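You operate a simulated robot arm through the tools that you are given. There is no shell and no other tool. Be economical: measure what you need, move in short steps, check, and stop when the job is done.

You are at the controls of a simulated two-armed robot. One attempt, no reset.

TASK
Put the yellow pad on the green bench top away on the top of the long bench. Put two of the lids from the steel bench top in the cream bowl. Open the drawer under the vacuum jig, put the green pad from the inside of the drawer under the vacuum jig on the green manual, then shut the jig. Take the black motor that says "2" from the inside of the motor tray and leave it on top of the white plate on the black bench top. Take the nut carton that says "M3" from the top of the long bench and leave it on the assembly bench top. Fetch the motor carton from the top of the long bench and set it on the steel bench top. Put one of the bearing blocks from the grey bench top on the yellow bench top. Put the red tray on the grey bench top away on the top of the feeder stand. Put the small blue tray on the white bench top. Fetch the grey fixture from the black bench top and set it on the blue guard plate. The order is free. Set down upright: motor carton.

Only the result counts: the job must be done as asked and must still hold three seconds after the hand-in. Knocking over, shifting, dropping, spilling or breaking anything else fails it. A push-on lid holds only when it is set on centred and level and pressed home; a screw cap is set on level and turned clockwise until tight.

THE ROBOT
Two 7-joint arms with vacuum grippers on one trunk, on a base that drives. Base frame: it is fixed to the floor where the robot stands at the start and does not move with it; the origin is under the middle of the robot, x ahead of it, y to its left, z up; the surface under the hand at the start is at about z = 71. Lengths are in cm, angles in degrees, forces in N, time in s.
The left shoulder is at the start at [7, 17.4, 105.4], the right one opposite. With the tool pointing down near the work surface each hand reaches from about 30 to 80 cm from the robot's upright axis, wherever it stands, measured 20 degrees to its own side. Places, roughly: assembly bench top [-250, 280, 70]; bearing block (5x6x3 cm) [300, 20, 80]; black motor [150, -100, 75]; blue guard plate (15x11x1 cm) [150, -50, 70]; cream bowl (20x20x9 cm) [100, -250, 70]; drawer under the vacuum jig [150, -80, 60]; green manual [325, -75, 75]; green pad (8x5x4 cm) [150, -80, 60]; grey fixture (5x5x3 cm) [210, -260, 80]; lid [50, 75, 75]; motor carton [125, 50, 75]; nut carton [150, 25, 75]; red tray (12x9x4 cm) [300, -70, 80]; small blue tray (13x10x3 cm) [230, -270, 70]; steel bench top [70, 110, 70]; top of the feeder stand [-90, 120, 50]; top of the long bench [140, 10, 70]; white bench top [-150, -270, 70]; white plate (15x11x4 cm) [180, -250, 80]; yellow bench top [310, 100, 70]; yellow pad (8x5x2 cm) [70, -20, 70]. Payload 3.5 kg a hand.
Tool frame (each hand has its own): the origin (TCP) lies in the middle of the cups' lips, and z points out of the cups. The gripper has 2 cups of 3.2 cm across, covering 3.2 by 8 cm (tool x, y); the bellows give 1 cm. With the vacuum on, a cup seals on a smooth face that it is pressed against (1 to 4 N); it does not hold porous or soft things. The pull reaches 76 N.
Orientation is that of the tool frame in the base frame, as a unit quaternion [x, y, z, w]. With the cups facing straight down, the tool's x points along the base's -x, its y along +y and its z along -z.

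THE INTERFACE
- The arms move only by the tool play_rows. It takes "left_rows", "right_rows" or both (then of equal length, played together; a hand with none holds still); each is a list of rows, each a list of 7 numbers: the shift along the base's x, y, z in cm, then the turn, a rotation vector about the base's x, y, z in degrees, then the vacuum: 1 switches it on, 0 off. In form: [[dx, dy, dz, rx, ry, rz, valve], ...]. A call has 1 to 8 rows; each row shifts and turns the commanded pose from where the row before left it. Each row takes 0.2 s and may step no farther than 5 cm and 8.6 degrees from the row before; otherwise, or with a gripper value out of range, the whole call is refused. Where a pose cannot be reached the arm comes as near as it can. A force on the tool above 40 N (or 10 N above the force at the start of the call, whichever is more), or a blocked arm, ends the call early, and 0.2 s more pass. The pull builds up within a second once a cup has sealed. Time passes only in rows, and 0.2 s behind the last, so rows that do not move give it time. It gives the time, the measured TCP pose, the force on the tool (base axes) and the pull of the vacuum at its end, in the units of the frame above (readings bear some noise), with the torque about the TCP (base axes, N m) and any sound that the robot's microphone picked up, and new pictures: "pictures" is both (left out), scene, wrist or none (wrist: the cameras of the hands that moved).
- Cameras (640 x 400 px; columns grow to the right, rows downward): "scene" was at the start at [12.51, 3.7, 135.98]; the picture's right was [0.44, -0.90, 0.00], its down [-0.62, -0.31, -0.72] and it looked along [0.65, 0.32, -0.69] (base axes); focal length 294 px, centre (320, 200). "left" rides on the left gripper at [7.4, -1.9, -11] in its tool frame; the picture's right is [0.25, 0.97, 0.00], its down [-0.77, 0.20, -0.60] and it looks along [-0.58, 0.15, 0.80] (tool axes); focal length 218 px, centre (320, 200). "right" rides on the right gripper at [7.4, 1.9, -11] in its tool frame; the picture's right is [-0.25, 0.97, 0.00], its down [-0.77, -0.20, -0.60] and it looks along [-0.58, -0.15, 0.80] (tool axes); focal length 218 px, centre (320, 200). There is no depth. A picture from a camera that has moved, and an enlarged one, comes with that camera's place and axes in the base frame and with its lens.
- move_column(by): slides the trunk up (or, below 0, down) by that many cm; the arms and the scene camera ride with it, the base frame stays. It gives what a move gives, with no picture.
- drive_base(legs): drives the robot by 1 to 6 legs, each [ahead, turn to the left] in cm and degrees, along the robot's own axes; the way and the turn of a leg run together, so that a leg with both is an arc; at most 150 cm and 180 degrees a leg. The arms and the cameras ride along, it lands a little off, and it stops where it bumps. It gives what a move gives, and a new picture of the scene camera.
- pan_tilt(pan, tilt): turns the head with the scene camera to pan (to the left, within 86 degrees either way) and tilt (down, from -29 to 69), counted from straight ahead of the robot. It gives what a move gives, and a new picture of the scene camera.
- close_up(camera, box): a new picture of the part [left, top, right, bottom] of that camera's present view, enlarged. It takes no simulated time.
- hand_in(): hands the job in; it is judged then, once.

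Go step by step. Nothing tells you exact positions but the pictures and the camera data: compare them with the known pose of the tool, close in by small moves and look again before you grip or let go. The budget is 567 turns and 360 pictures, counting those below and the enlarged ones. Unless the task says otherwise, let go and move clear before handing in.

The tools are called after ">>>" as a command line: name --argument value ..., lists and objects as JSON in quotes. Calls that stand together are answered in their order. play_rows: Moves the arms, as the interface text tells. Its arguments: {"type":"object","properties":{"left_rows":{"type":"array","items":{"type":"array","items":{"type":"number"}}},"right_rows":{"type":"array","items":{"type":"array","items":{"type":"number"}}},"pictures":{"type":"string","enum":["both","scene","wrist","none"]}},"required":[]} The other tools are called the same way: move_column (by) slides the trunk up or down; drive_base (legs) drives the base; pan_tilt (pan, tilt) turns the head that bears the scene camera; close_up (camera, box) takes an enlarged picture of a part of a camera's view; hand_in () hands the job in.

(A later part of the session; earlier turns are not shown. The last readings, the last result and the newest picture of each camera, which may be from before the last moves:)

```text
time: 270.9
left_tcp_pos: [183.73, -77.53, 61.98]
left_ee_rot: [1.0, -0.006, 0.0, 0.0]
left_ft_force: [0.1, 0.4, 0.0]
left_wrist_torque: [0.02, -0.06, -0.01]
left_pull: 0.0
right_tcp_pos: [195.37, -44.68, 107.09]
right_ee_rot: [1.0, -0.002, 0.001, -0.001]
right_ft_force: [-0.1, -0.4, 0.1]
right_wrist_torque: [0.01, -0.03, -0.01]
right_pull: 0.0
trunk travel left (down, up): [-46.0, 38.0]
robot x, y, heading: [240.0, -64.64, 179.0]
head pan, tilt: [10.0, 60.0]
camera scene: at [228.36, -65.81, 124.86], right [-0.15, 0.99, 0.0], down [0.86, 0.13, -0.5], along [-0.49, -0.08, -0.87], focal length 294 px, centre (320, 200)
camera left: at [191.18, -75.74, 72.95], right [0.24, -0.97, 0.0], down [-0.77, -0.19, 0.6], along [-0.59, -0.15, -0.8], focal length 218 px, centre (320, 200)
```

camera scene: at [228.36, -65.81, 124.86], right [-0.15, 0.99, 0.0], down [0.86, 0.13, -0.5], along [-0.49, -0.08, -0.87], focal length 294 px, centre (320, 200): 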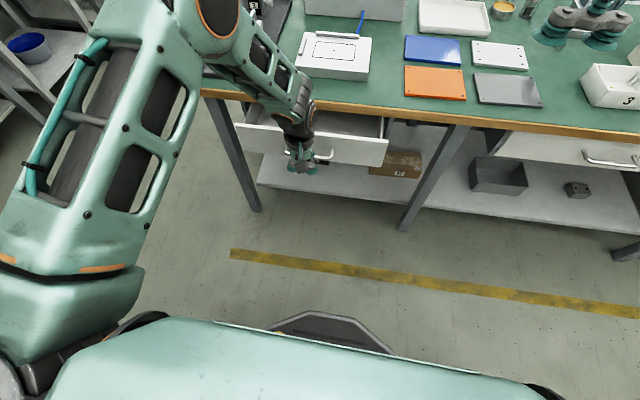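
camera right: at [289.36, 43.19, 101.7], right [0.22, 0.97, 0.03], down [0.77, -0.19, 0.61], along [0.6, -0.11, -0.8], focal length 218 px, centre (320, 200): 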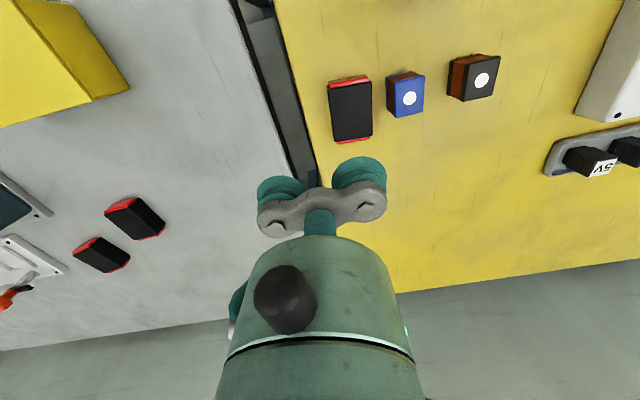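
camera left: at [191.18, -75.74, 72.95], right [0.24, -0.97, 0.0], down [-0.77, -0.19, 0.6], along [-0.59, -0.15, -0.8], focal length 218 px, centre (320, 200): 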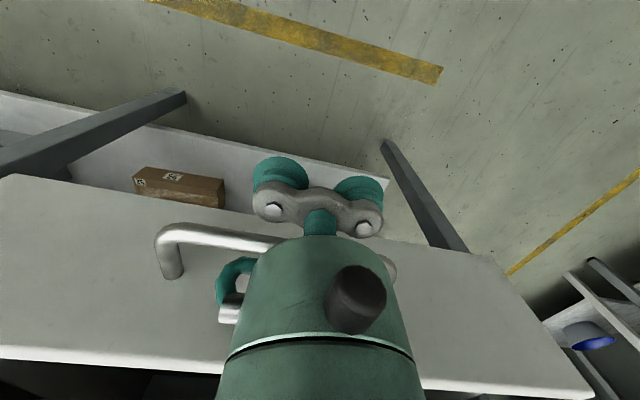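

About 9–10 cm remain. I continue, more slowly near the end.

>>> play_rows --left_rows '[[-2, 0, 0, 0, 0, 0, 0], [-2, 0, 0, 0, 0, 0, 0], [-2, 0, 0, 0, 0, 0, 0], [-1, 0, 0, 0, 0, 0, 0], [0, 0, 0, 0, 0, 0, 0]]'

```text
time: 272.1
left_tcp_pos: [176.8, -77.4, 61.95]
left_ee_rot: [1.0, -0.006, 0.0, 0.001]
left_ft_force: [-0.2, -0.2, -1.1]
left_wrist_torque: [0.0, -0.03, 0.02]
left_pull: 0.1
right_tcp_pos: [195.29, -44.72, 107.0]
right_ee_rot: [1.0, -0.001, 0.001, 0.0]
right_ft_force: [0.2, 1.3, 0.2]
right_wrist_torque: [-0.02, -0.03, 0.0]
right_pull: 0.0
trunk travel left (down, up): [-46.0, 38.0]
robot x, y, heading: [239.85, -65.04, 178.9]
head pan, tilt: [10.0, 60.0]
camera scene: at [228.43, -65.79, 124.87], right [-0.15, 0.99, 0.0], down [0.86, 0.13, -0.5], along [-0.49, -0.08, -0.87], focal length 294 px, centre (320, 200)
camera left: at [184.21, -75.65, 72.98], right [0.24, -0.97, 0.0], down [-0.77, -0.19, 0.6], along [-0.59, -0.15, -0.8], focal length 218 px, centre (320, 200)
```

scene: 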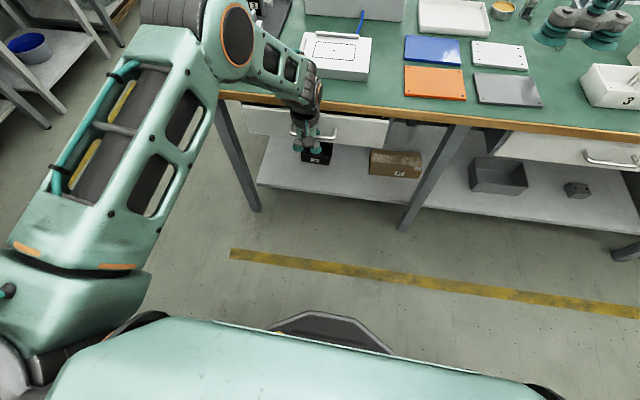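
left: 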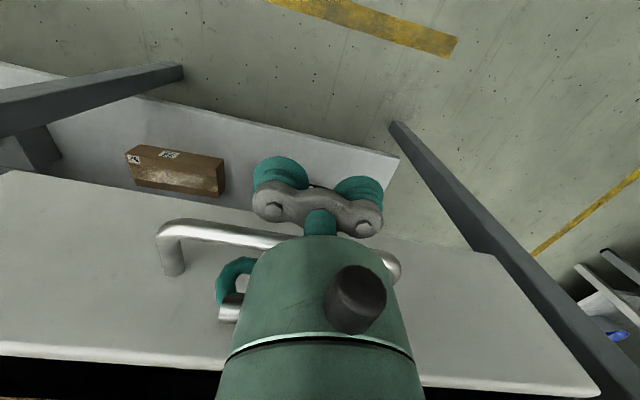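

About 3 cm remain. I push on gently.

>>> play_rows --left_rows '[[-0.8, 0, 0, 0, 0, 0, 0], [-0.8, 0, 0, 0, 0, 0, 0], [-0.6, 0, 0, 0, 0, 0, 0], [-0.5, 0, 0, 0, 0, 0, 0], [0, 0, 0, 0, 0, 0, 0]]' --pictures "wrist"

```text
time: 272.8
left_tcp_pos: [176.1, -77.5, 61.99]
left_ee_rot: [1.0, -0.006, 0.006, 0.0]
left_ft_force: [21.2, 0.0, 11.1]
left_wrist_torque: [-0.12, 2.62, 0.38]
left_pull: 0.1
right_tcp_pos: [195.71, -44.66, 107.29]
right_ee_rot: [1.0, 0.0, -0.001, -0.001]
right_ft_force: [-0.2, 0.2, 0.4]
right_wrist_torque: [0.05, -0.01, 0.0]
right_pull: 0.0
trunk travel left (down, up): [-46.0, 38.0]
robot x, y, heading: [239.58, -65.06, 179.2]
head pan, tilt: [10.0, 60.0]
stopped in row 3 (left hand): the force on the tool passed its limit at 50 N (the readings are from after the stop); the commanded pose is now the measured one
camera left: at [183.43, -75.68, 72.99], right [0.24, -0.97, 0.01], down [-0.78, -0.19, 0.6], along [-0.58, -0.15, -0.8], focal length 218 px, centre (320, 200)
```

left: 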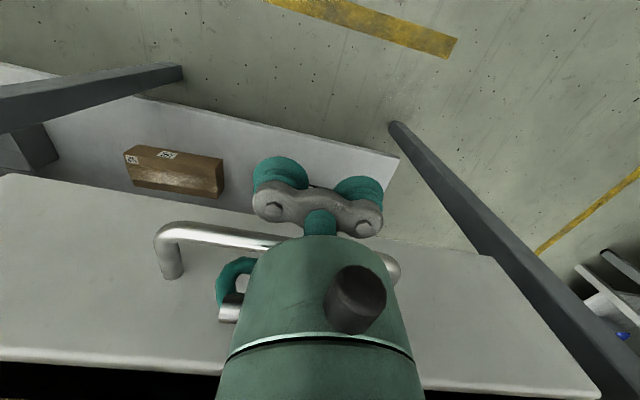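

The hand body meets the bench edge. I back off, tilt the tool 32° forward so its body stays clear, and push again with the tip.

>>> play_rows --left_rows '[[1.5, 0, 0, 0, 0, 0, 0], [2, 0, 0, 0, 8, 0, 0], [1, 0, 0, 0, 8, 0, 0], [0, 0, 0, 0, 8, 0, 0], [0, 0, 0, 0, 8, 0, 0], [0, 0, 0, 0, 0, 0, 0]]' --pictures "wrist"

```text
time: 274.2
left_tcp_pos: [180.3, -77.72, 61.66]
left_ee_rot: [0.963, -0.005, -0.27, 0.003]
left_ft_force: [-0.2, 0.7, -0.1]
left_wrist_torque: [0.02, 0.0, 0.0]
left_pull: 0.0
right_tcp_pos: [195.42, -44.68, 107.03]
right_ee_rot: [1.0, -0.001, 0.001, -0.001]
right_ft_force: [0.4, 0.1, -0.2]
right_wrist_torque: [-0.01, -0.02, -0.01]
right_pull: 0.1
trunk travel left (down, up): [-46.0, 38.0]
robot x, y, heading: [240.1, -65.11, 178.8]
head pan, tilt: [10.0, 60.0]
camera left: at [192.4, -75.74, 67.21], right [0.21, -0.97, -0.12], down [-0.35, -0.19, 0.92], along [-0.92, -0.15, -0.38], focal length 218 px, centre (320, 200)
```

left: 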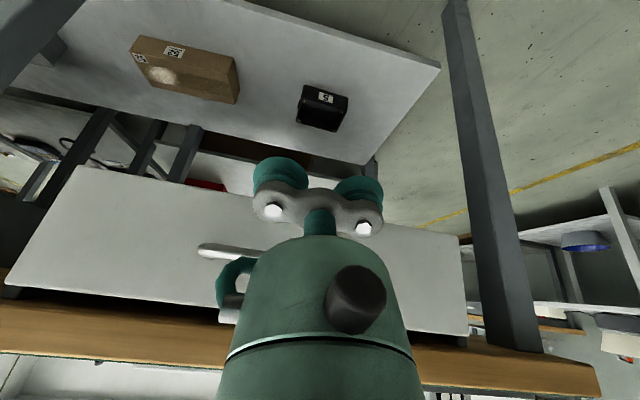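

I shift beside the handle and push the face directly with the tilted tip.

>>> play_rows --left_rows '[[0, 4.6, 1, 0, 0, 0, 0], [0, 4.6, 1, 0, 0, 0, 0], [0, 4.4, 1, 0, 0, 0, 0], [-2, 0, 0, 0, 0, 0, 0], [-2, 0, 0, 0, 0, 0, 0], [-1, 0, 0, 0, 0, 0, 0], [-1, 0, 0, 0, 0, 0, 0]]'

```text
time: 275.8
left_tcp_pos: [174.3, -63.91, 64.47]
left_ee_rot: [0.963, -0.005, -0.268, 0.003]
left_ft_force: [-0.6, -0.2, 0.2]
left_wrist_torque: [0.01, 0.0, 0.01]
left_pull: 0.0
right_tcp_pos: [195.4, -44.7, 107.03]
right_ee_rot: [1.0, -0.001, 0.002, -0.001]
right_ft_force: [0.2, -0.1, -0.2]
right_wrist_torque: [0.02, -0.03, 0.01]
right_pull: 0.1
trunk travel left (down, up): [-46.0, 38.0]
robot x, y, heading: [239.81, -65.23, 178.9]
head pan, tilt: [10.0, 60.0]
camera scene: at [228.46, -65.8, 124.87], right [-0.16, 0.99, 0.0], down [0.86, 0.13, -0.5], along [-0.49, -0.08, -0.87], focal length 294 px, centre (320, 200)
camera left: at [186.33, -62.11, 70.11], right [0.21, -0.97, -0.12], down [-0.35, -0.19, 0.92], along [-0.91, -0.15, -0.38], focal length 218 px, centre (320, 200)
```

scene: 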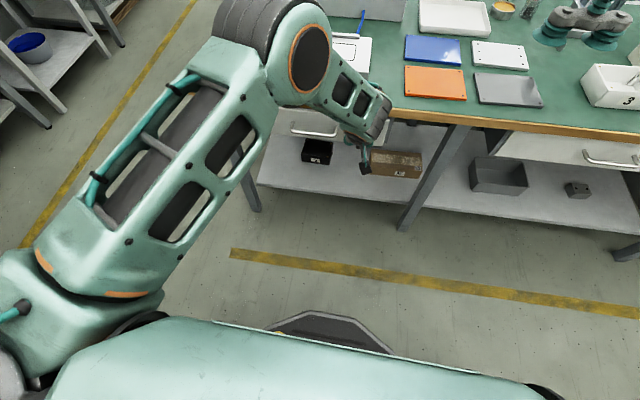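
left: 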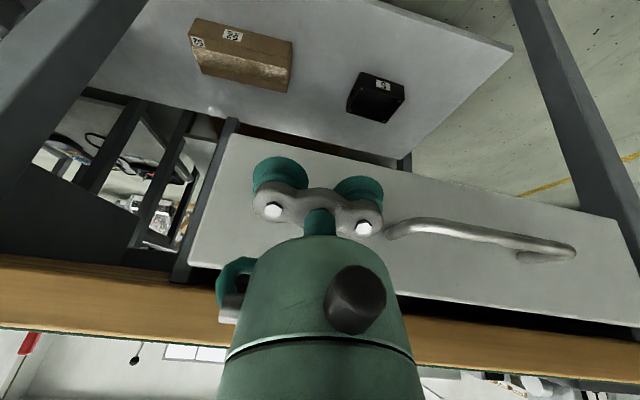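

Continue the push until closed.

>>> play_rows --left_rows '[[-0.8, 0, 0, 0, 0, 0, 0], [-0.8, 0, 0, 0, 0, 0, 0], [-0.8, 0, 0, 0, 0, 0, 0], [-0.6, 0, 0, 0, 0, 0, 0], [-0.5, 0, 0, 0, 0, 0, 0], [-0.4, 0, 0, 0, 0, 0, 0], [0, 0, 0, 0, 0, 0, 0]]' --pictures "wrist"

```text
time: 276.8
left_tcp_pos: [172.02, -63.77, 64.52]
left_ee_rot: [0.964, -0.007, -0.264, 0.002]
left_ft_force: [20.7, -1.7, 11.5]
left_wrist_torque: [0.04, 1.63, 0.34]
left_pull: 0.0
right_tcp_pos: [195.84, -44.77, 107.32]
right_ee_rot: [1.0, 0.0, -0.001, -0.001]
right_ft_force: [-0.3, -0.5, -0.3]
right_wrist_torque: [-0.01, 0.01, -0.01]
right_pull: 0.0
trunk travel left (down, up): [-46.0, 38.0]
robot x, y, heading: [239.55, -64.78, 179.0]
head pan, tilt: [10.0, 60.0]
stopped in row 5 (left hand): the force on the tool passed its limit at 46 N (the readings are from after the stop); the commanded pose is now the measured one
camera left: at [184.22, -62.05, 70.19], right [0.21, -0.97, -0.12], down [-0.36, -0.19, 0.91], along [-0.91, -0.15, -0.39], focal length 218 px, centre (320, 200)
```

left: 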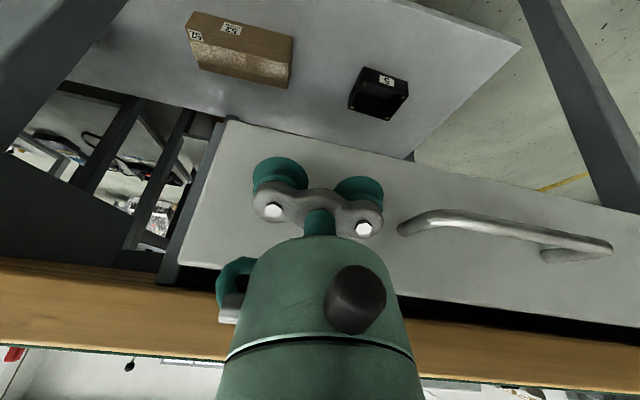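

The body touches the edge again. I back off, tilt further to about 63°, and push the last bit.

>>> play_rows --left_rows '[[2, 0, 0, 0, 0, 0, 0], [2, 0, -0.5, 0, 8, 0, 0], [1, 0, -0.5, 0, 8, 0, 0], [0, 0, -0.5, 0, 8, 0, 0], [0, 0, -0.5, 0, 8, 0, 0], [0, 0, 0, 0, 0, 0, 0]]' --pictures "wrist"

```text
time: 278.2
left_tcp_pos: [176.89, -63.95, 62.25]
left_ee_rot: [0.855, -0.006, -0.519, 0.004]
left_ft_force: [-0.7, -0.1, -0.7]
left_wrist_torque: [0.01, 0.02, -0.01]
left_pull: 0.0
right_tcp_pos: [195.48, -44.66, 107.14]
right_ee_rot: [1.0, -0.001, 0.001, -0.001]
right_ft_force: [-0.7, 0.7, -1.3]
right_wrist_torque: [0.02, -0.02, 0.0]
right_pull: 0.0
trunk travel left (down, up): [-46.0, 38.0]
robot x, y, heading: [239.87, -65.22, 179.1]
head pan, tilt: [10.0, 60.0]
camera left: at [190.15, -62.07, 60.68], right [0.11, -0.97, -0.21], down [0.18, -0.19, 0.96], along [-0.98, -0.15, 0.15], focal length 218 px, centre (320, 200)
```

left: 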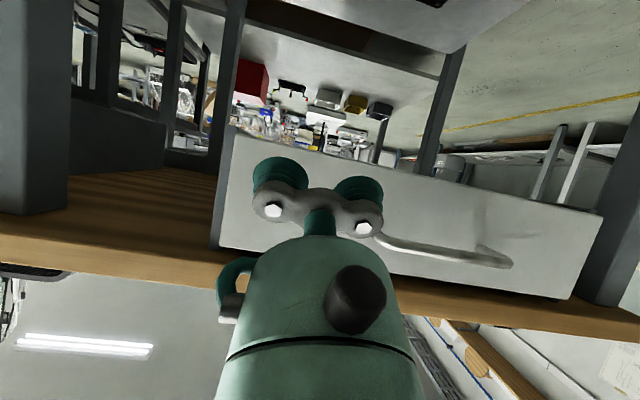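

Now push forward with this tilt.

>>> play_rows --left_rows '[[-1.5, 0, 0, 0, 0, 0, 0], [-1.5, 0, 0, 0, 0, 0, 0], [-1, 0, 0, 0, 0, 0, 0], [-0.7, 0, 0, 0, 0, 0, 0], [-0.7, 0, 0, 0, 0, 0, 0], [-0.6, 0, 0, 0, 0, 0, 0], [-0.5, 0, 0, 0, 0, 0, 0], [-0.5, 0, 0, 0, 0, 0, 0]]' --pictures "wrist"

```text
time: 280.0
left_tcp_pos: [169.84, -63.89, 62.23]
left_ee_rot: [0.855, -0.006, -0.519, 0.004]
left_ft_force: [4.5, -1.0, -1.2]
left_wrist_torque: [0.01, 0.07, 0.0]
left_pull: 0.1
right_tcp_pos: [195.53, -44.81, 106.95]
right_ee_rot: [1.0, -0.001, 0.001, -0.001]
right_ft_force: [0.1, -0.5, 0.1]
right_wrist_torque: [-0.02, -0.01, 0.0]
right_pull: 0.0
trunk travel left (down, up): [-46.0, 38.0]
robot x, y, heading: [240.16, -65.22, 179.2]
head pan, tilt: [10.0, 60.0]
camera left: at [183.15, -62.13, 60.71], right [0.11, -0.97, -0.21], down [0.18, -0.19, 0.97], along [-0.98, -0.15, 0.15], focal length 218 px, centre (320, 200)
```

left: 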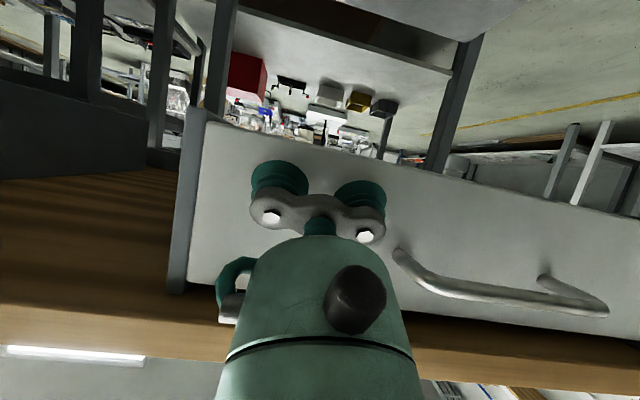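

Force rises slightly; I push until it firmly stops.

>>> play_rows --left_rows '[[-0.5, 0, 0, 0, 0, 0, 0], [-0.5, 0, 0, 0, 0, 0, 0], [-0.4, 0, 0, 0, 0, 0, 0], [-0.4, 0, 0, 0, 0, 0, 0], [-0.4, 0, 0, 0, 0, 0, 0]]' --pictures "none"

```text
time: 280.7
left_tcp_pos: [169.39, -63.88, 61.62]
left_ee_rot: [0.859, -0.006, -0.513, 0.006]
left_ft_force: [10.6, -2.5, -3.6]
left_wrist_torque: [0.02, 0.27, -0.04]
left_pull: 0.0
right_tcp_pos: [195.48, -44.8, 106.91]
right_ee_rot: [1.0, 0.0, 0.001, -0.001]
right_ft_force: [-0.1, -0.4, -0.9]
right_wrist_torque: [-0.04, -0.05, 0.01]
right_pull: 0.0
trunk travel left (down, up): [-46.0, 38.0]
robot x, y, heading: [239.8, -64.61, 179.1]
head pan, tilt: [10.0, 60.0]
stopped in row 3 (left hand): the force on the tool passed its limit at 44 N (the readings are from after the stop); the commanded pose is now the measured one
```

The drawer is firmly shut. I retract and level the hand again.

>>> play_rows --left_rows '[[2.5, 0, 0, 0, 0, 0, 0], [4, 0, 0, 0, -8, 0, 0], [4, 0, 0, 0, -8, 0, 0], [4, 0, 0, 0, -8, 0, 0], [4, 0, 1, 0, -8, 0, 0], [2, 0, 2, 0, -8, 0, 0], [0, 0, 4, 0, -8, 0, 0], [0, 0, 4.5, 0, -8, 0, 0]]' --pictures "none"

>>> play_rows --left_rows '[[0, -2, 4.5, 0, -6, 0, 0], [0, -2, 4.5, 0, 0, 0, 0], [0, -3, 4, 0, 0, 0, 0], [0, -3, 4, 0, 0, 0, 0], [0, -3, 4, 0, 0, 0, 0], [0, 0, 4, 0, 0, 0, 0], [0, 0, 4, 0, 0, 0, 0]]' --pictures "scene"

```text
time: 282.5
left_tcp_pos: [189.77, -63.82, 73.5]
left_ee_rot: [0.999, -0.007, -0.051, 0.002]
left_ft_force: [-0.3, 0.8, 0.5]
left_wrist_torque: [0.03, 0.0, -0.02]
left_pull: 0.1
right_tcp_pos: [195.51, -44.77, 107.08]
right_ee_rot: [1.0, 0.0, 0.001, -0.001]
right_ft_force: [0.4, 0.1, 0.4]
right_wrist_torque: [0.03, -0.03, 0.01]
right_pull: 0.1
trunk travel left (down, up): [-46.0, 38.0]
robot x, y, heading: [240.13, -64.92, 179.0]
head pan, tilt: [10.0, 60.0]
```

```text
time: 284.1
left_tcp_pos: [189.86, -76.89, 102.65]
left_ee_rot: [1.0, -0.008, 0.001, 0.0]
left_ft_force: [0.5, 0.3, 0.2]
left_wrist_torque: [0.0, 0.03, 0.01]
left_pull: 0.0
right_tcp_pos: [195.56, -44.84, 107.23]
right_ee_rot: [1.0, 0.0, -0.001, -0.001]
right_ft_force: [0.1, 0.1, -0.3]
right_wrist_torque: [-0.01, -0.01, 0.01]
right_pull: 0.0
trunk travel left (down, up): [-46.0, 38.0]
robot x, y, heading: [240.0, -64.8, 179.0]
head pan, tilt: [10.0, 60.0]
camera scene: at [228.69, -65.82, 124.87], right [-0.16, 0.99, 0.0], down [0.85, 0.14, -0.5], along [-0.49, -0.08, -0.87], focal length 294 px, centre (320, 200)
```

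scene: 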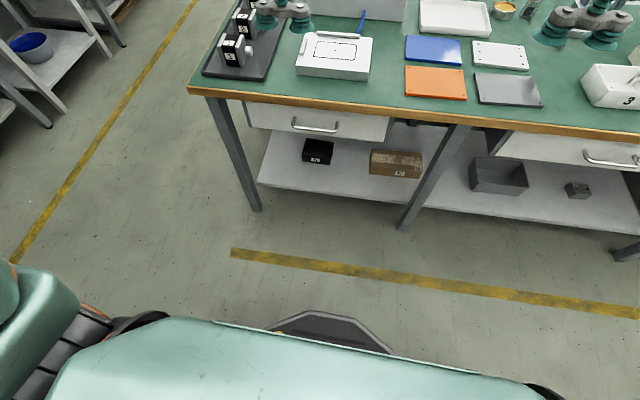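

The drawer is closed. Next the black motor "2": I move closer to the motor tray.

>>> move_column --by 9

>>> drive_base --legs '[[0, 90], [18, 0], [0, -90], [22, 0]]'

>>> pan_tilt --pan 15 --tilt 50

```text
time: 285.3
left_tcp_pos: [189.84, -76.82, 111.41]
left_ee_rot: [1.0, -0.009, 0.002, 0.001]
left_ft_force: [0.2, 0.5, 0.3]
left_wrist_torque: [-0.01, -0.01, 0.01]
left_pull: 0.1
right_tcp_pos: [195.33, -44.85, 116.02]
right_ee_rot: [1.0, 0.0, 0.0, 0.0]
right_ft_force: [-0.9, -0.3, 0.5]
right_wrist_torque: [-0.01, -0.01, -0.01]
right_pull: 0.0
trunk travel left (down, up): [-55.0, 29.0]
robot x, y, heading: [239.98, -64.69, 179.0]
head pan, tilt: [10.0, 60.0]
```

```text
time: 295.7
left_tcp_pos: [166.92, -95.79, 111.52]
left_ee_rot: [1.0, 0.003, 0.001, 0.0]
left_ft_force: [-0.2, 1.1, 0.1]
left_wrist_torque: [-0.04, -0.04, 0.05]
left_pull: 0.1
right_tcp_pos: [171.95, -63.61, 116.12]
right_ee_rot: [1.0, 0.011, 0.0, 0.0]
right_ft_force: [-0.5, -0.5, 0.1]
right_wrist_torque: [0.02, -0.01, -0.06]
right_pull: 0.0
trunk travel left (down, up): [-55.0, 29.0]
robot x, y, heading: [216.78, -82.67, -179.5]
head pan, tilt: [10.0, 60.0]
camera scene: at [205.47, -83.95, 133.87], right [-0.18, 0.98, 0.0], down [0.85, 0.15, -0.5], along [-0.49, -0.09, -0.87], focal length 294 px, centre (320, 200)
```

scene: 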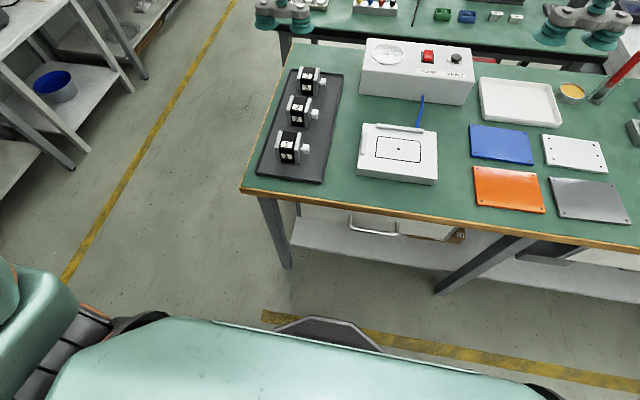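

```text
time: 296.4
left_tcp_pos: [167.04, -95.81, 111.62]
left_ee_rot: [1.0, 0.003, 0.001, 0.001]
left_ft_force: [-0.5, -0.1, 0.4]
left_wrist_torque: [-0.02, 0.0, -0.01]
left_pull: 0.0
right_tcp_pos: [171.9, -63.7, 116.04]
right_ee_rot: [1.0, 0.011, 0.001, -0.002]
right_ft_force: [-0.6, -0.7, 0.1]
right_wrist_torque: [0.01, 0.01, -0.01]
right_pull: 0.0
trunk travel left (down, up): [-55.0, 29.0]
robot x, y, heading: [216.86, -82.84, -179.7]
head pan, tilt: [15.0, 50.0]
camera scene: at [204.59, -84.82, 135.12], right [-0.26, 0.96, 0.0], down [0.74, 0.2, -0.64], along [-0.62, -0.17, -0.77], focal length 294 px, centre (320, 200)
```

scene: 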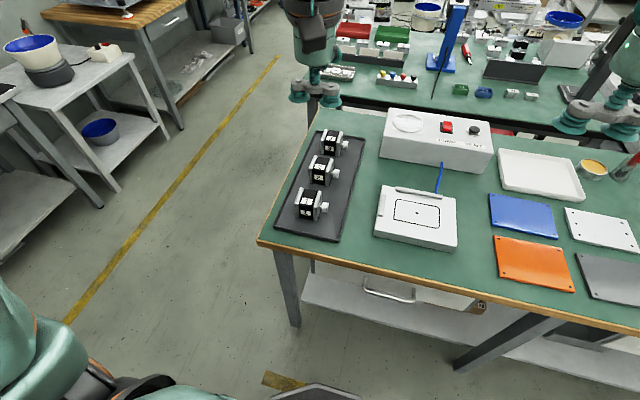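

>>> close_up --camera "scene" --box '[260, 120, 370, 250]'

>>> close_up --camera "left" --box '[0, 0, 640, 400]'

```text
3.08 times, centred on (315, 185) of scene
camera zoom: at [204.59, -84.82, 135.12], right [-0.26, 0.96, 0.0], down [0.74, 0.2, -0.64], along [-0.62, -0.17, -0.77], focal length 906 px, centre (335, 246)
```

zoom: 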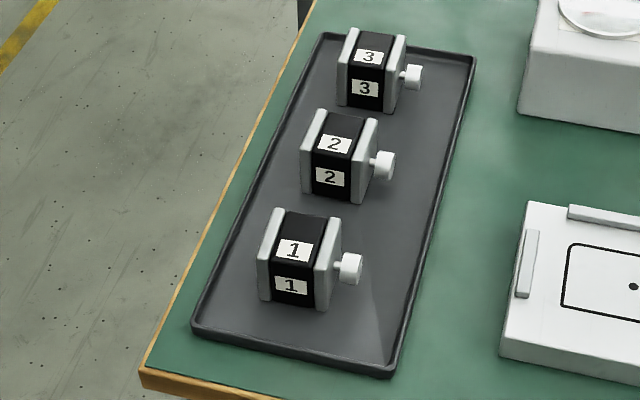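

```text
1.00 times, centred on (320, 200) of left (not enlarged: the box is as wide or as high as the picture)
camera zoom: at [174.35, -93.88, 122.47], right [0.26, -0.97, 0.0], down [-0.77, -0.2, 0.6], along [-0.58, -0.16, -0.8], focal length 218 px, centre (320, 200)
```

zoom: 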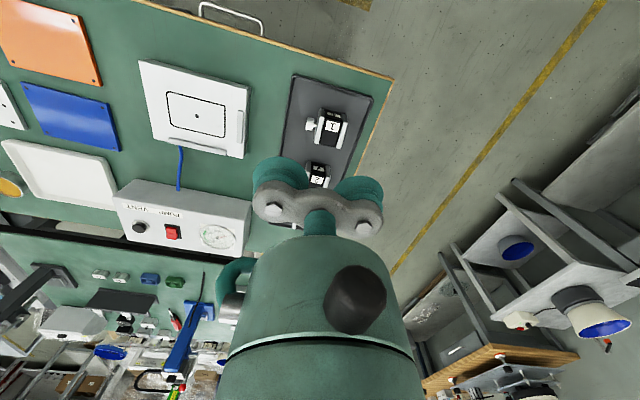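

Motor "2" is the middle one at about (148, -100). I bring the left hand above it for a closer look.

>>> play_rows --left_rows '[[-4, -0.8, -2, 0, 0, 0, 0], [-4, -0.8, -2, 0, 0, 0, 0], [-4, -0.8, -2, 0, 0, 0, 0], [-3, -0.8, -3, 0, 0, 0, 0], [0, 0, -4, 0, 0, 0, 0], [0, 0, -4, 0, 0, 0, 0]]' --pictures "wrist"

```text
time: 297.8
left_tcp_pos: [151.71, -99.09, 94.43]
left_ee_rot: [1.0, 0.003, 0.002, 0.001]
left_ft_force: [-0.5, 0.3, 0.4]
left_wrist_torque: [0.0, 0.02, 0.0]
left_pull: 0.0
right_tcp_pos: [171.74, -63.64, 116.07]
right_ee_rot: [1.0, 0.01, 0.002, -0.001]
right_ft_force: [0.2, 0.4, -0.3]
right_wrist_torque: [0.01, -0.06, -0.01]
right_pull: 0.0
trunk travel left (down, up): [-55.0, 29.0]
robot x, y, heading: [216.79, -82.46, -179.5]
head pan, tilt: [15.0, 50.0]
camera left: at [159.11, -97.11, 105.47], right [0.26, -0.97, 0.0], down [-0.77, -0.2, 0.6], along [-0.58, -0.16, -0.8], focal length 218 px, centre (320, 200)
```

left: 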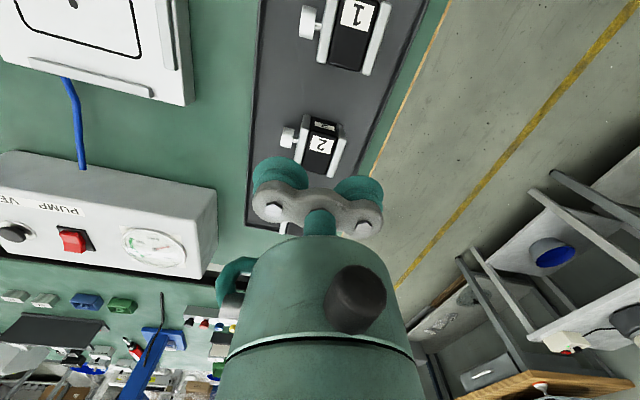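

>>> close_up --camera "left" --box '[270, 100, 370, 190]'

```text
4.44 times, centred on (320, 145) of left
camera zoom: at [159.11, -97.11, 105.47], right [0.26, -0.97, 0.0], down [-0.77, -0.2, 0.6], along [-0.58, -0.16, -0.8], focal length 970 px, centre (320, 444)
```

zoom: 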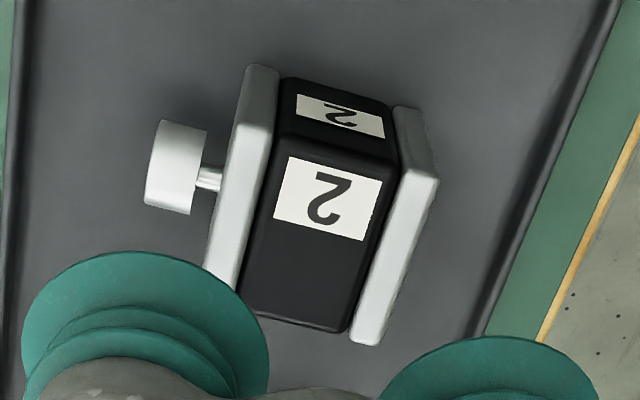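

The motor's black top (about 3.4 × 5.6 cm at z ≈ 80) is centred at (147.7, -100.2). I will seal one cup on it, with the other cup hanging off on the -y side.

>>> play_rows --left_rows '[[-2, -1.7, -2, 0, 0, 0, 0], [-2, -1.8, -2, 0, 0, 0, 0], [0, 0, -3, 0, 0, 0, 0], [0, 0, -2.5, 0, 0, 0, 0], [0, 0, 0, 0, 0, 0, 0]]' --pictures "wrist"

>>> close_up --camera "left" --box '[220, 110, 420, 235]'

```text
time: 299.0
left_tcp_pos: [148.02, -102.51, 84.9]
left_ee_rot: [1.0, 0.002, 0.001, 0.001]
left_ft_force: [0.2, -1.0, -0.1]
left_wrist_torque: [-0.01, 0.01, 0.0]
left_pull: 0.0
right_tcp_pos: [172.01, -63.64, 116.08]
right_ee_rot: [1.0, 0.01, 0.001, -0.001]
right_ft_force: [0.2, 0.3, 0.0]
right_wrist_torque: [0.03, 0.0, 0.02]
right_pull: 0.1
trunk travel left (down, up): [-55.0, 29.0]
robot x, y, heading: [217.04, -82.83, -179.9]
head pan, tilt: [15.0, 50.0]
camera left: at [155.46, -100.58, 95.9], right [0.26, -0.97, 0.0], down [-0.77, -0.2, 0.6], along [-0.58, -0.16, -0.8], focal length 218 px, centre (320, 200)
```

left: 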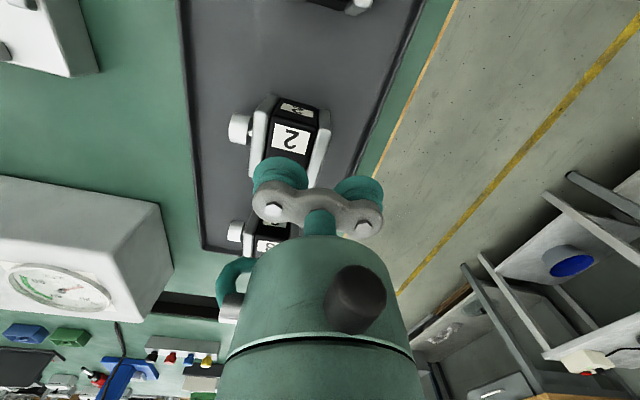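

```text
3.20 times, centred on (320, 172) of left
camera zoom: at [155.46, -100.58, 95.9], right [0.26, -0.97, 0.0], down [-0.77, -0.2, 0.6], along [-0.58, -0.16, -0.8], focal length 698 px, centre (320, 288)
```

zoom: 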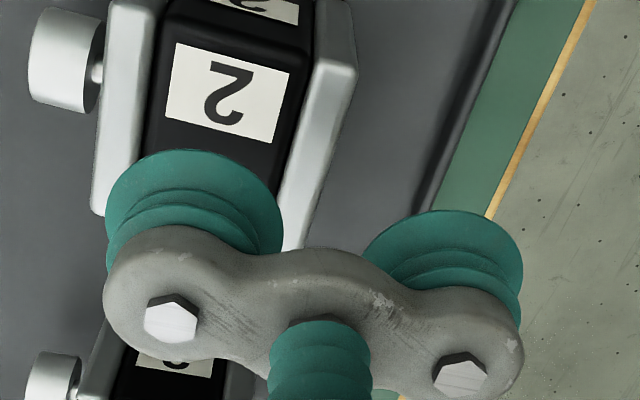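

I lower with vacuum on in small steps.

>>> play_rows --left_rows '[[-1, 0, -3, 0, 0, 0, 1], [0, 0, -1, 0, 0, 0, 1], [0, 0, -0.5, 0, 0, 0, 1], [0, 0, -0.4, 0, 0, 0, 1], [0, 0, -0.3, 0, 0, 0, 1], [0, 0, 0, 0, 0, 0, 1], [0, 0, 0, 0, 0, 0, 1]]' --pictures "none"

```text
time: 300.6
left_tcp_pos: [146.97, -102.53, 80.16]
left_ee_rot: [1.0, 0.003, -0.002, 0.001]
left_ft_force: [-9.0, -8.1, 26.0]
left_wrist_torque: [1.28, 0.09, 0.2]
left_pull: 37.9
right_tcp_pos: [172.11, -63.6, 116.24]
right_ee_rot: [1.0, 0.011, 0.0, -0.001]
right_ft_force: [0.0, -0.2, 0.5]
right_wrist_torque: [0.01, 0.0, -0.01]
right_pull: 0.1
trunk travel left (down, up): [-55.0, 29.0]
robot x, y, heading: [217.08, -82.75, -179.6]
head pan, tilt: [15.0, 50.0]
```

Sealed (37.9 N). I lift slowly.

>>> play_rows --left_rows '[[0, 0, 0.4, 0, 0, 0, 1], [0, 0, 0.5, 0, 0, 0, 1], [0, 0, 1, 0, 0, 0, 1], [0, 0, 2, 0, 0, 0, 1], [0, 0, 2, 0, 0, 0, 1], [0, 0, 2, 0, 0, 0, 1], [0, 0, 2, 0, 0, 0, 1], [0, 0, 0, 0, 0, 0, 1]]' --pictures "wrist"

```text
time: 302.4
left_tcp_pos: [147.0, -102.54, 89.43]
left_ee_rot: [1.0, 0.002, 0.003, 0.001]
left_ft_force: [-0.6, -0.2, -7.3]
left_wrist_torque: [0.64, 0.06, -0.02]
left_pull: 37.9
right_tcp_pos: [171.92, -63.65, 115.98]
right_ee_rot: [1.0, 0.011, 0.002, 0.0]
right_ft_force: [-0.5, 0.6, 0.1]
right_wrist_torque: [0.01, -0.01, 0.02]
right_pull: 0.1
trunk travel left (down, up): [-55.0, 29.0]
robot x, y, heading: [217.02, -82.92, -179.7]
head pan, tilt: [15.0, 50.0]
camera left: at [154.28, -100.63, 100.38], right [0.26, -0.97, 0.0], down [-0.77, -0.21, 0.6], along [-0.58, -0.16, -0.8], focal length 218 px, centre (320, 200)
```

left: 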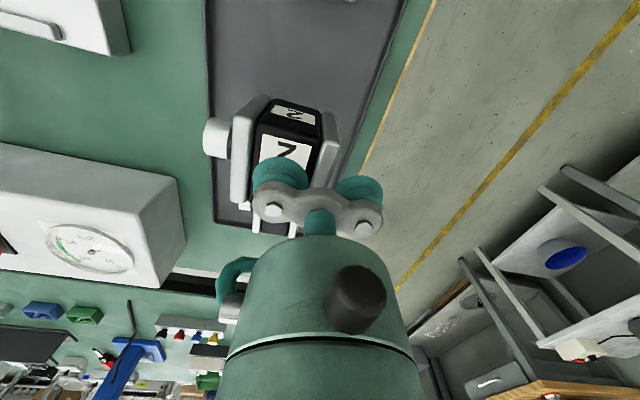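

The motor is held (about 0.7 kg). I raise it, tuck in and drive to the black bench.

>>> play_rows --left_rows '[[0, 0, 3, 0, 0, 0, 1], [0, 0, 3.5, 0, 0, 0, 1], [1, 0, 3.5, 0, 0, 0, 1], [3, 0, 3, 0, 0, 0, 1], [4, 0, 2, 0, 0, 0, 1], [4, 1, 1, 0, 0, 0, 1], [4, 1, 0, 0, 0, 0, 1], [3, 1, 0, 0, 0, 0, 1]]' --pictures "none"

>>> drive_base --legs '[[0, 74], [108, 0], [0, 16]]'

>>> pan_tilt --pan 0 --tilt 40

```text
time: 304.2
left_tcp_pos: [166.1, -99.33, 105.73]
left_ee_rot: [1.0, 0.003, 0.0, 0.001]
left_ft_force: [1.0, 0.6, -6.9]
left_wrist_torque: [0.62, 0.03, 0.01]
left_pull: 37.7
right_tcp_pos: [172.03, -63.55, 116.03]
right_ee_rot: [1.0, 0.011, 0.0, 0.0]
right_ft_force: [-0.8, 0.2, 0.2]
right_wrist_torque: [-0.01, -0.02, -0.04]
right_pull: 0.1
trunk travel left (down, up): [-55.0, 29.0]
robot x, y, heading: [217.33, -82.76, -179.6]
head pan, tilt: [15.0, 50.0]
```

```text
time: 314.0
left_tcp_pos: [206.72, -240.28, 105.73]
left_ee_rot: [0.697, 0.717, 0.001, 0.0]
left_ft_force: [0.0, -0.8, -6.5]
left_wrist_torque: [-0.01, 0.6, 0.02]
left_pull: 37.2
right_tcp_pos: [170.96, -235.06, 116.04]
right_ee_rot: [0.692, 0.722, 0.001, 0.0]
right_ft_force: [0.8, -0.3, 0.1]
right_wrist_torque: [0.04, 0.03, 0.04]
right_pull: 0.0
trunk travel left (down, up): [-55.0, 29.0]
robot x, y, heading: [189.1, -189.08, -88.3]
head pan, tilt: [15.0, 50.0]
camera scene: at [191.61, -202.07, 135.12], right [-0.96, -0.28, 0.0], down [-0.22, 0.74, -0.64], along [0.18, -0.62, -0.77], focal length 294 px, centre (320, 200)
```

scene: 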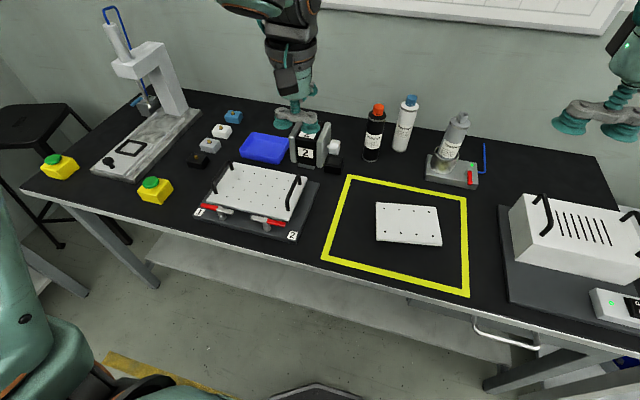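

```text
time: 314.8
left_tcp_pos: [206.86, -240.3, 105.56]
left_ee_rot: [0.698, 0.717, 0.003, -0.001]
left_ft_force: [0.5, -0.9, -6.7]
left_wrist_torque: [-0.03, 0.61, 0.01]
left_pull: 37.9
right_tcp_pos: [170.93, -235.02, 116.09]
right_ee_rot: [0.692, 0.722, 0.0, -0.002]
right_ft_force: [-0.7, 0.5, -0.3]
right_wrist_torque: [0.01, -0.05, 0.03]
right_pull: 0.1
trunk travel left (down, up): [-55.0, 29.0]
robot x, y, heading: [189.06, -189.71, -88.4]
head pan, tilt: [0.0, 40.0]
camera scene: at [189.69, -203.21, 136.53], right [-1.0, -0.03, 0.0], down [-0.02, 0.64, -0.77], along [0.02, -0.77, -0.64], focal length 294 px, centre (320, 200)
```

scene: 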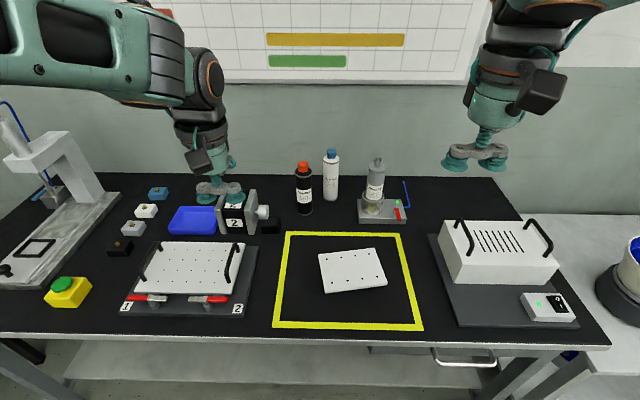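

The white plate is at about (183, -248) in the yellow frame. Let me zoom in to find the grey fixture and the plate details.

>>> close_up --camera "scene" --box '[90, 170, 410, 340]'

>>> close_up --camera "left" --box '[0, 0, 640, 400]'

```text
2.00 times, centred on (250, 255) of scene
camera zoom: at [189.69, -203.21, 136.53], right [-1.0, -0.03, 0.0], down [-0.02, 0.64, -0.77], along [0.02, -0.77, -0.64], focal length 589 px, centre (460, 90)
```

zoom: 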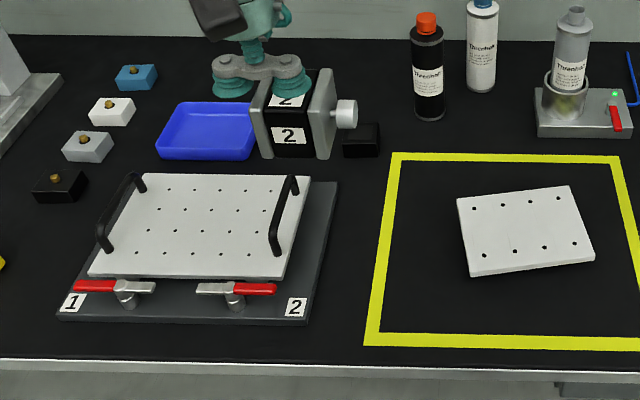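

```text
1.00 times, centred on (320, 200) of left (not enlarged: the box is as wide or as high as the picture)
camera zoom: at [204.81, -233.12, 116.61], right [0.96, 0.28, 0.0], down [0.22, -0.77, 0.6], along [0.17, -0.58, -0.8], focal length 218 px, centre (320, 200)
```

zoom: 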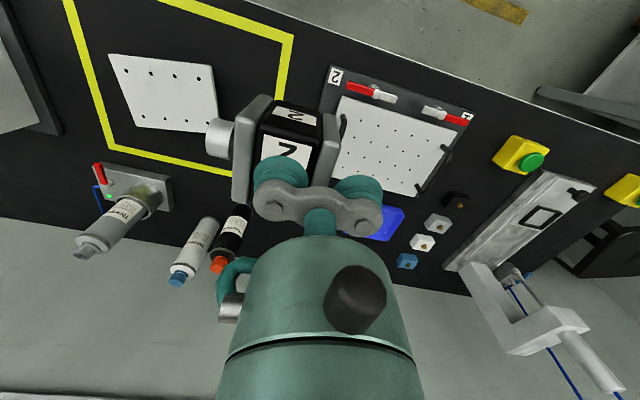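

The plate top is at about z 76, centre (182.6, -248.4). I move the right hand aside and bring the motor above the plate.

>>> play_rows --left_rows '[[0, 0, 0, 0, 0, 0, 1], [-3, -1, 0, 0, 0, 0, 1], [-3, -1, 0, 0, 0, 0, 1], [-3, -1.5, 0, 0, 0, 0, 1], [-3, -1.5, -1, 0, 0, 0, 1], [-3, -1.5, -2, 0, 0, 0, 1], [-3, -1, -3, 0, 0, 0, 1], [-2.6, -1, -3, 0, 0, 0, 1]]' --right_rows '[[-3, 0, 0, 0, 0, 0, 0], [-3, 0, 0, 0, 0, 0, 0], [-3, 0, 0, 0, 0, 0, 0], [-3, 0, 0, 0, 0, 0, 0], [-3, 0, 0, 0, 0, 0, 0], [0, 0, 0, 0, 0, 0, 0], [0, 0, 0, 0, 0, 0, 0], [0, 0, 0, 0, 0, 0, 0]]'

```text
time: 316.6
left_tcp_pos: [186.37, -249.11, 97.11]
left_ee_rot: [0.695, 0.719, -0.001, -0.004]
left_ft_force: [0.6, -0.2, -6.5]
left_wrist_torque: [0.0, 0.59, 0.01]
left_pull: 37.8
right_tcp_pos: [155.87, -235.42, 116.06]
right_ee_rot: [0.692, 0.722, 0.001, -0.002]
right_ft_force: [0.5, -0.2, -0.3]
right_wrist_torque: [0.01, -0.03, -0.01]
right_pull: 0.1
trunk travel left (down, up): [-55.0, 29.0]
robot x, y, heading: [189.21, -189.86, -88.7]
head pan, tilt: [0.0, 40.0]
camera scene: at [189.59, -203.36, 136.52], right [-1.0, -0.02, 0.0], down [-0.02, 0.64, -0.76], along [0.02, -0.76, -0.64], focal length 294 px, centre (320, 200)
camera right: at [157.53, -228.07, 127.0], right [0.98, -0.21, 0.0], down [-0.17, -0.78, 0.6], along [-0.13, -0.59, -0.8], focal length 218 px, centre (320, 200)
camera left: at [184.44, -242.02, 107.99], right [0.96, 0.29, -0.01], down [0.23, -0.77, 0.6], along [0.17, -0.58, -0.8], focal length 218 px, centre (320, 200)
```

scene: 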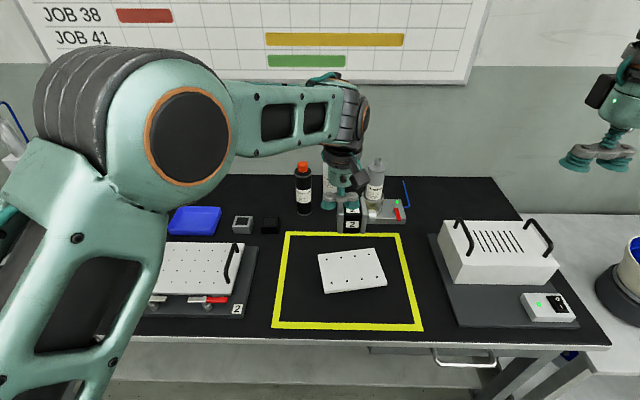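
right: 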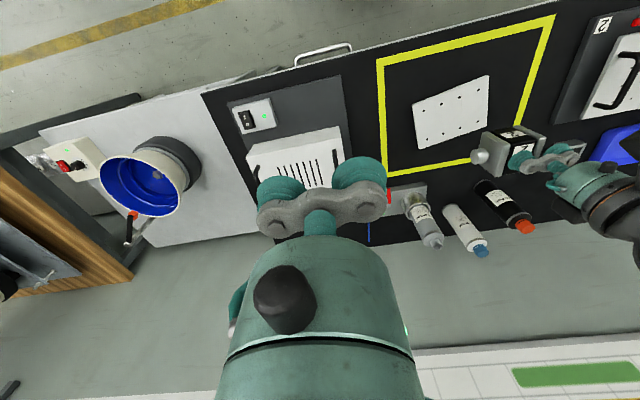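
left: 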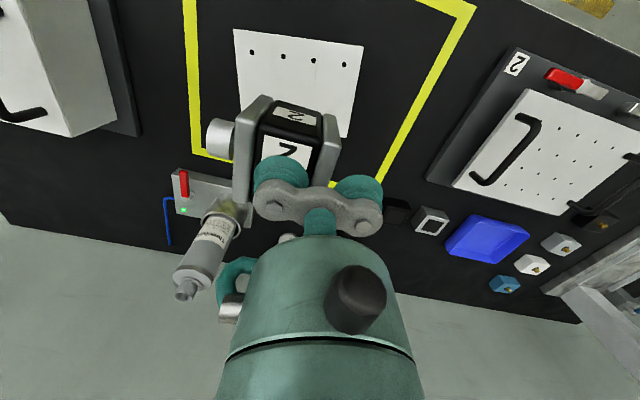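

The grey fixture (square with a pocket) is now visible too. The motor is centred over the plate; I lower it.

>>> play_rows --left_rows '[[-0.2, 0.3, -3.5, 0, 0, 0, 1], [0, 0, -3.5, 0, 0, 0, 1], [0, 0, -2.5, 0, 0, 0, 1], [0, 0, -2, 0, 0, 0, 1], [0, 0, -1, 0, 0, 0, 1], [0, 0, -0.6, 0, 0, 0, 1], [0, 0, 0, 0, 0, 0, 1]]'

```text
time: 318.2
left_tcp_pos: [186.05, -248.53, 83.34]
left_ee_rot: [0.698, 0.717, 0.003, -0.001]
left_ft_force: [0.7, 1.8, -6.7]
left_wrist_torque: [-0.05, 0.65, 0.03]
left_pull: 38.3
right_tcp_pos: [156.07, -235.28, 116.09]
right_ee_rot: [0.692, 0.722, 0.001, 0.0]
right_ft_force: [-0.1, 0.1, 0.0]
right_wrist_torque: [0.02, 0.0, 0.03]
right_pull: 0.0
trunk travel left (down, up): [-55.0, 29.0]
robot x, y, heading: [189.24, -189.65, -88.7]
head pan, tilt: [0.0, 40.0]
camera scene: at [189.63, -203.21, 136.53], right [-1.0, -0.03, 0.0], down [-0.02, 0.64, -0.77], along [0.02, -0.77, -0.64], focal length 294 px, centre (320, 200)
camera left: at [183.94, -241.36, 94.35], right [0.96, 0.28, 0.0], down [0.22, -0.77, 0.6], along [0.17, -0.58, -0.8], focal length 218 px, centre (320, 200)
```

scene: 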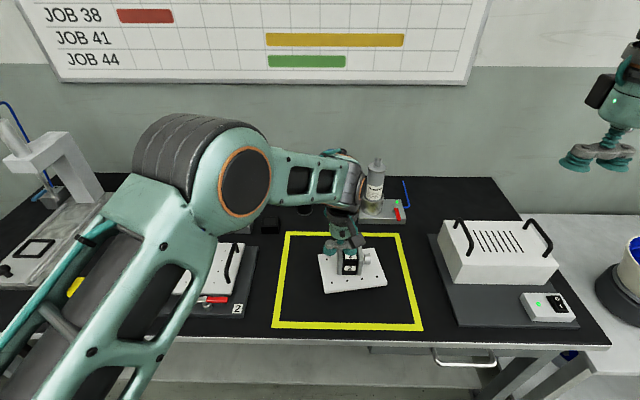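
left: 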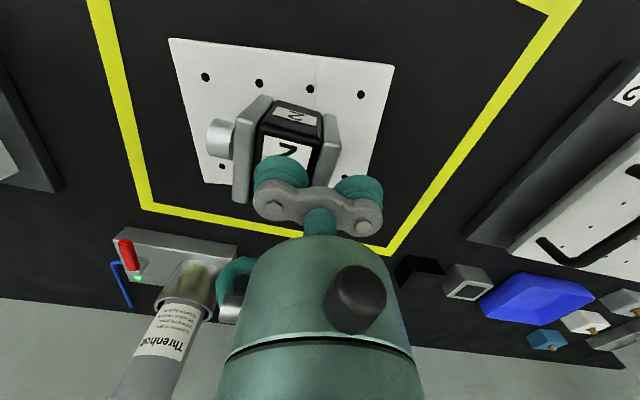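

Well centred. Last bit down to contact.

>>> play_rows --left_rows '[[0, 0, -0.5, 0, 0, 0, 1], [0, 0, -0.4, 0, 0, 0, 1], [0, 0, -0.4, 0, 0, 0, 1], [0, 0, -0.4, 0, 0, 0, 1], [0, 0, 0, 0, 0, 0, 1]]' --pictures "none"

```text
time: 319.4
left_tcp_pos: [186.05, -248.52, 81.97]
left_ee_rot: [0.697, 0.717, -0.002, 0.001]
left_ft_force: [0.9, -14.6, 30.6]
left_wrist_torque: [0.15, 1.16, 0.18]
left_pull: 37.3
right_tcp_pos: [156.09, -235.17, 116.29]
right_ee_rot: [0.691, 0.722, 0.0, -0.001]
right_ft_force: [0.3, 0.0, -0.8]
right_wrist_torque: [-0.03, 0.03, 0.0]
right_pull: 0.0
trunk travel left (down, up): [-55.0, 29.0]
robot x, y, heading: [189.04, -189.46, -88.4]
head pan, tilt: [0.0, 40.0]
```

Contact made. I back off slightly, release and rise.

>>> play_rows --left_rows '[[0, 0, 0.3, 0, 0, 0, 1], [0, 0, 0, 0, 0, 0, 0], [0, 0, 0, 0, 0, 0, 0], [0, 0, 0, 0, 0, 0, 0], [0, 0, 0.8, 0, 0, 0, 0], [0, 0, 3, 0, 0, 0, 0], [0, 0, 4.5, 0, 0, 0, 0], [0, 0, 4.5, 0, 0, 0, 0]]' --pictures "both"

```text
time: 321.2
left_tcp_pos: [186.08, -248.54, 94.85]
left_ee_rot: [0.696, 0.718, 0.002, -0.003]
left_ft_force: [0.6, 0.4, 0.4]
left_wrist_torque: [-0.02, -0.01, 0.01]
left_pull: 0.1
right_tcp_pos: [156.02, -235.16, 116.15]
right_ee_rot: [0.692, 0.722, 0.0, -0.001]
right_ft_force: [1.5, 1.3, -0.4]
right_wrist_torque: [0.02, -0.02, -0.05]
right_pull: 0.0
trunk travel left (down, up): [-55.0, 29.0]
robot x, y, heading: [189.08, -189.71, -88.8]
head pan, tilt: [0.0, 40.0]
camera scene: at [189.65, -203.05, 136.55], right [-1.0, -0.02, 0.0], down [-0.02, 0.64, -0.77], along [0.02, -0.77, -0.64], focal length 294 px, centre (320, 200)
camera left: at [184.09, -241.42, 105.86], right [0.96, 0.28, 0.0], down [0.23, -0.77, 0.6], along [0.17, -0.57, -0.8], focal length 218 px, centre (320, 200)
```

scene: 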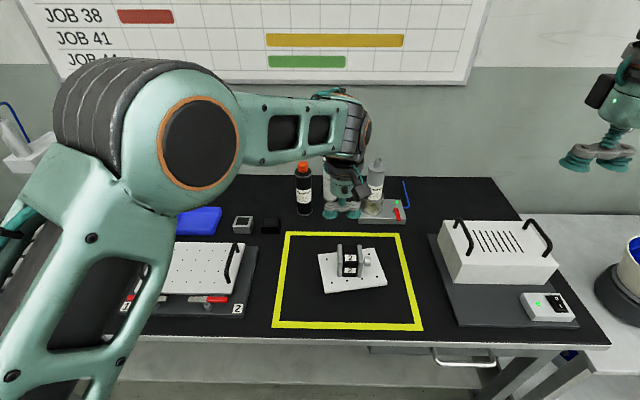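
left: 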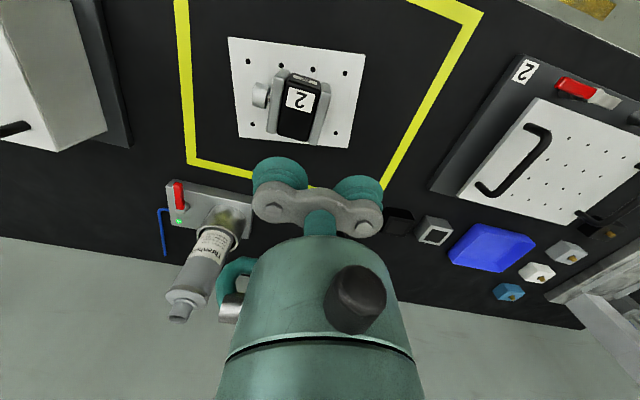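

The motor stands on the plate. Now the grey fixture at (213.5, -264): I look at it closely.

>>> close_up --camera "left" --box '[370, 190, 470, 260]'

>>> close_up --camera "scene" --box '[210, 200, 300, 250]'

```text
5.71 times, centred on (420, 225) of left
camera zoom: at [184.09, -241.42, 105.86], right [0.96, 0.28, 0.0], down [0.23, -0.77, 0.6], along [0.17, -0.57, -0.8], focal length 1247 px, centre (-251, 57)
```

zoom: 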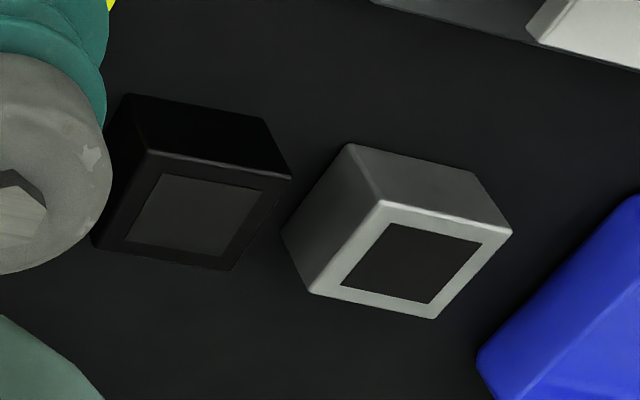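

```text
7.11 times, centred on (255, 225) of scene
camera zoom: at [189.65, -203.05, 136.55], right [-1.0, -0.02, 0.0], down [-0.02, 0.64, -0.77], along [0.02, -0.77, -0.64], focal length 2094 px, centre (782, 22)
```

zoom: 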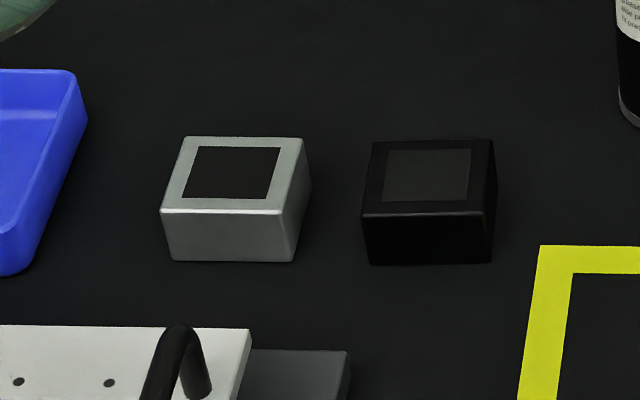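

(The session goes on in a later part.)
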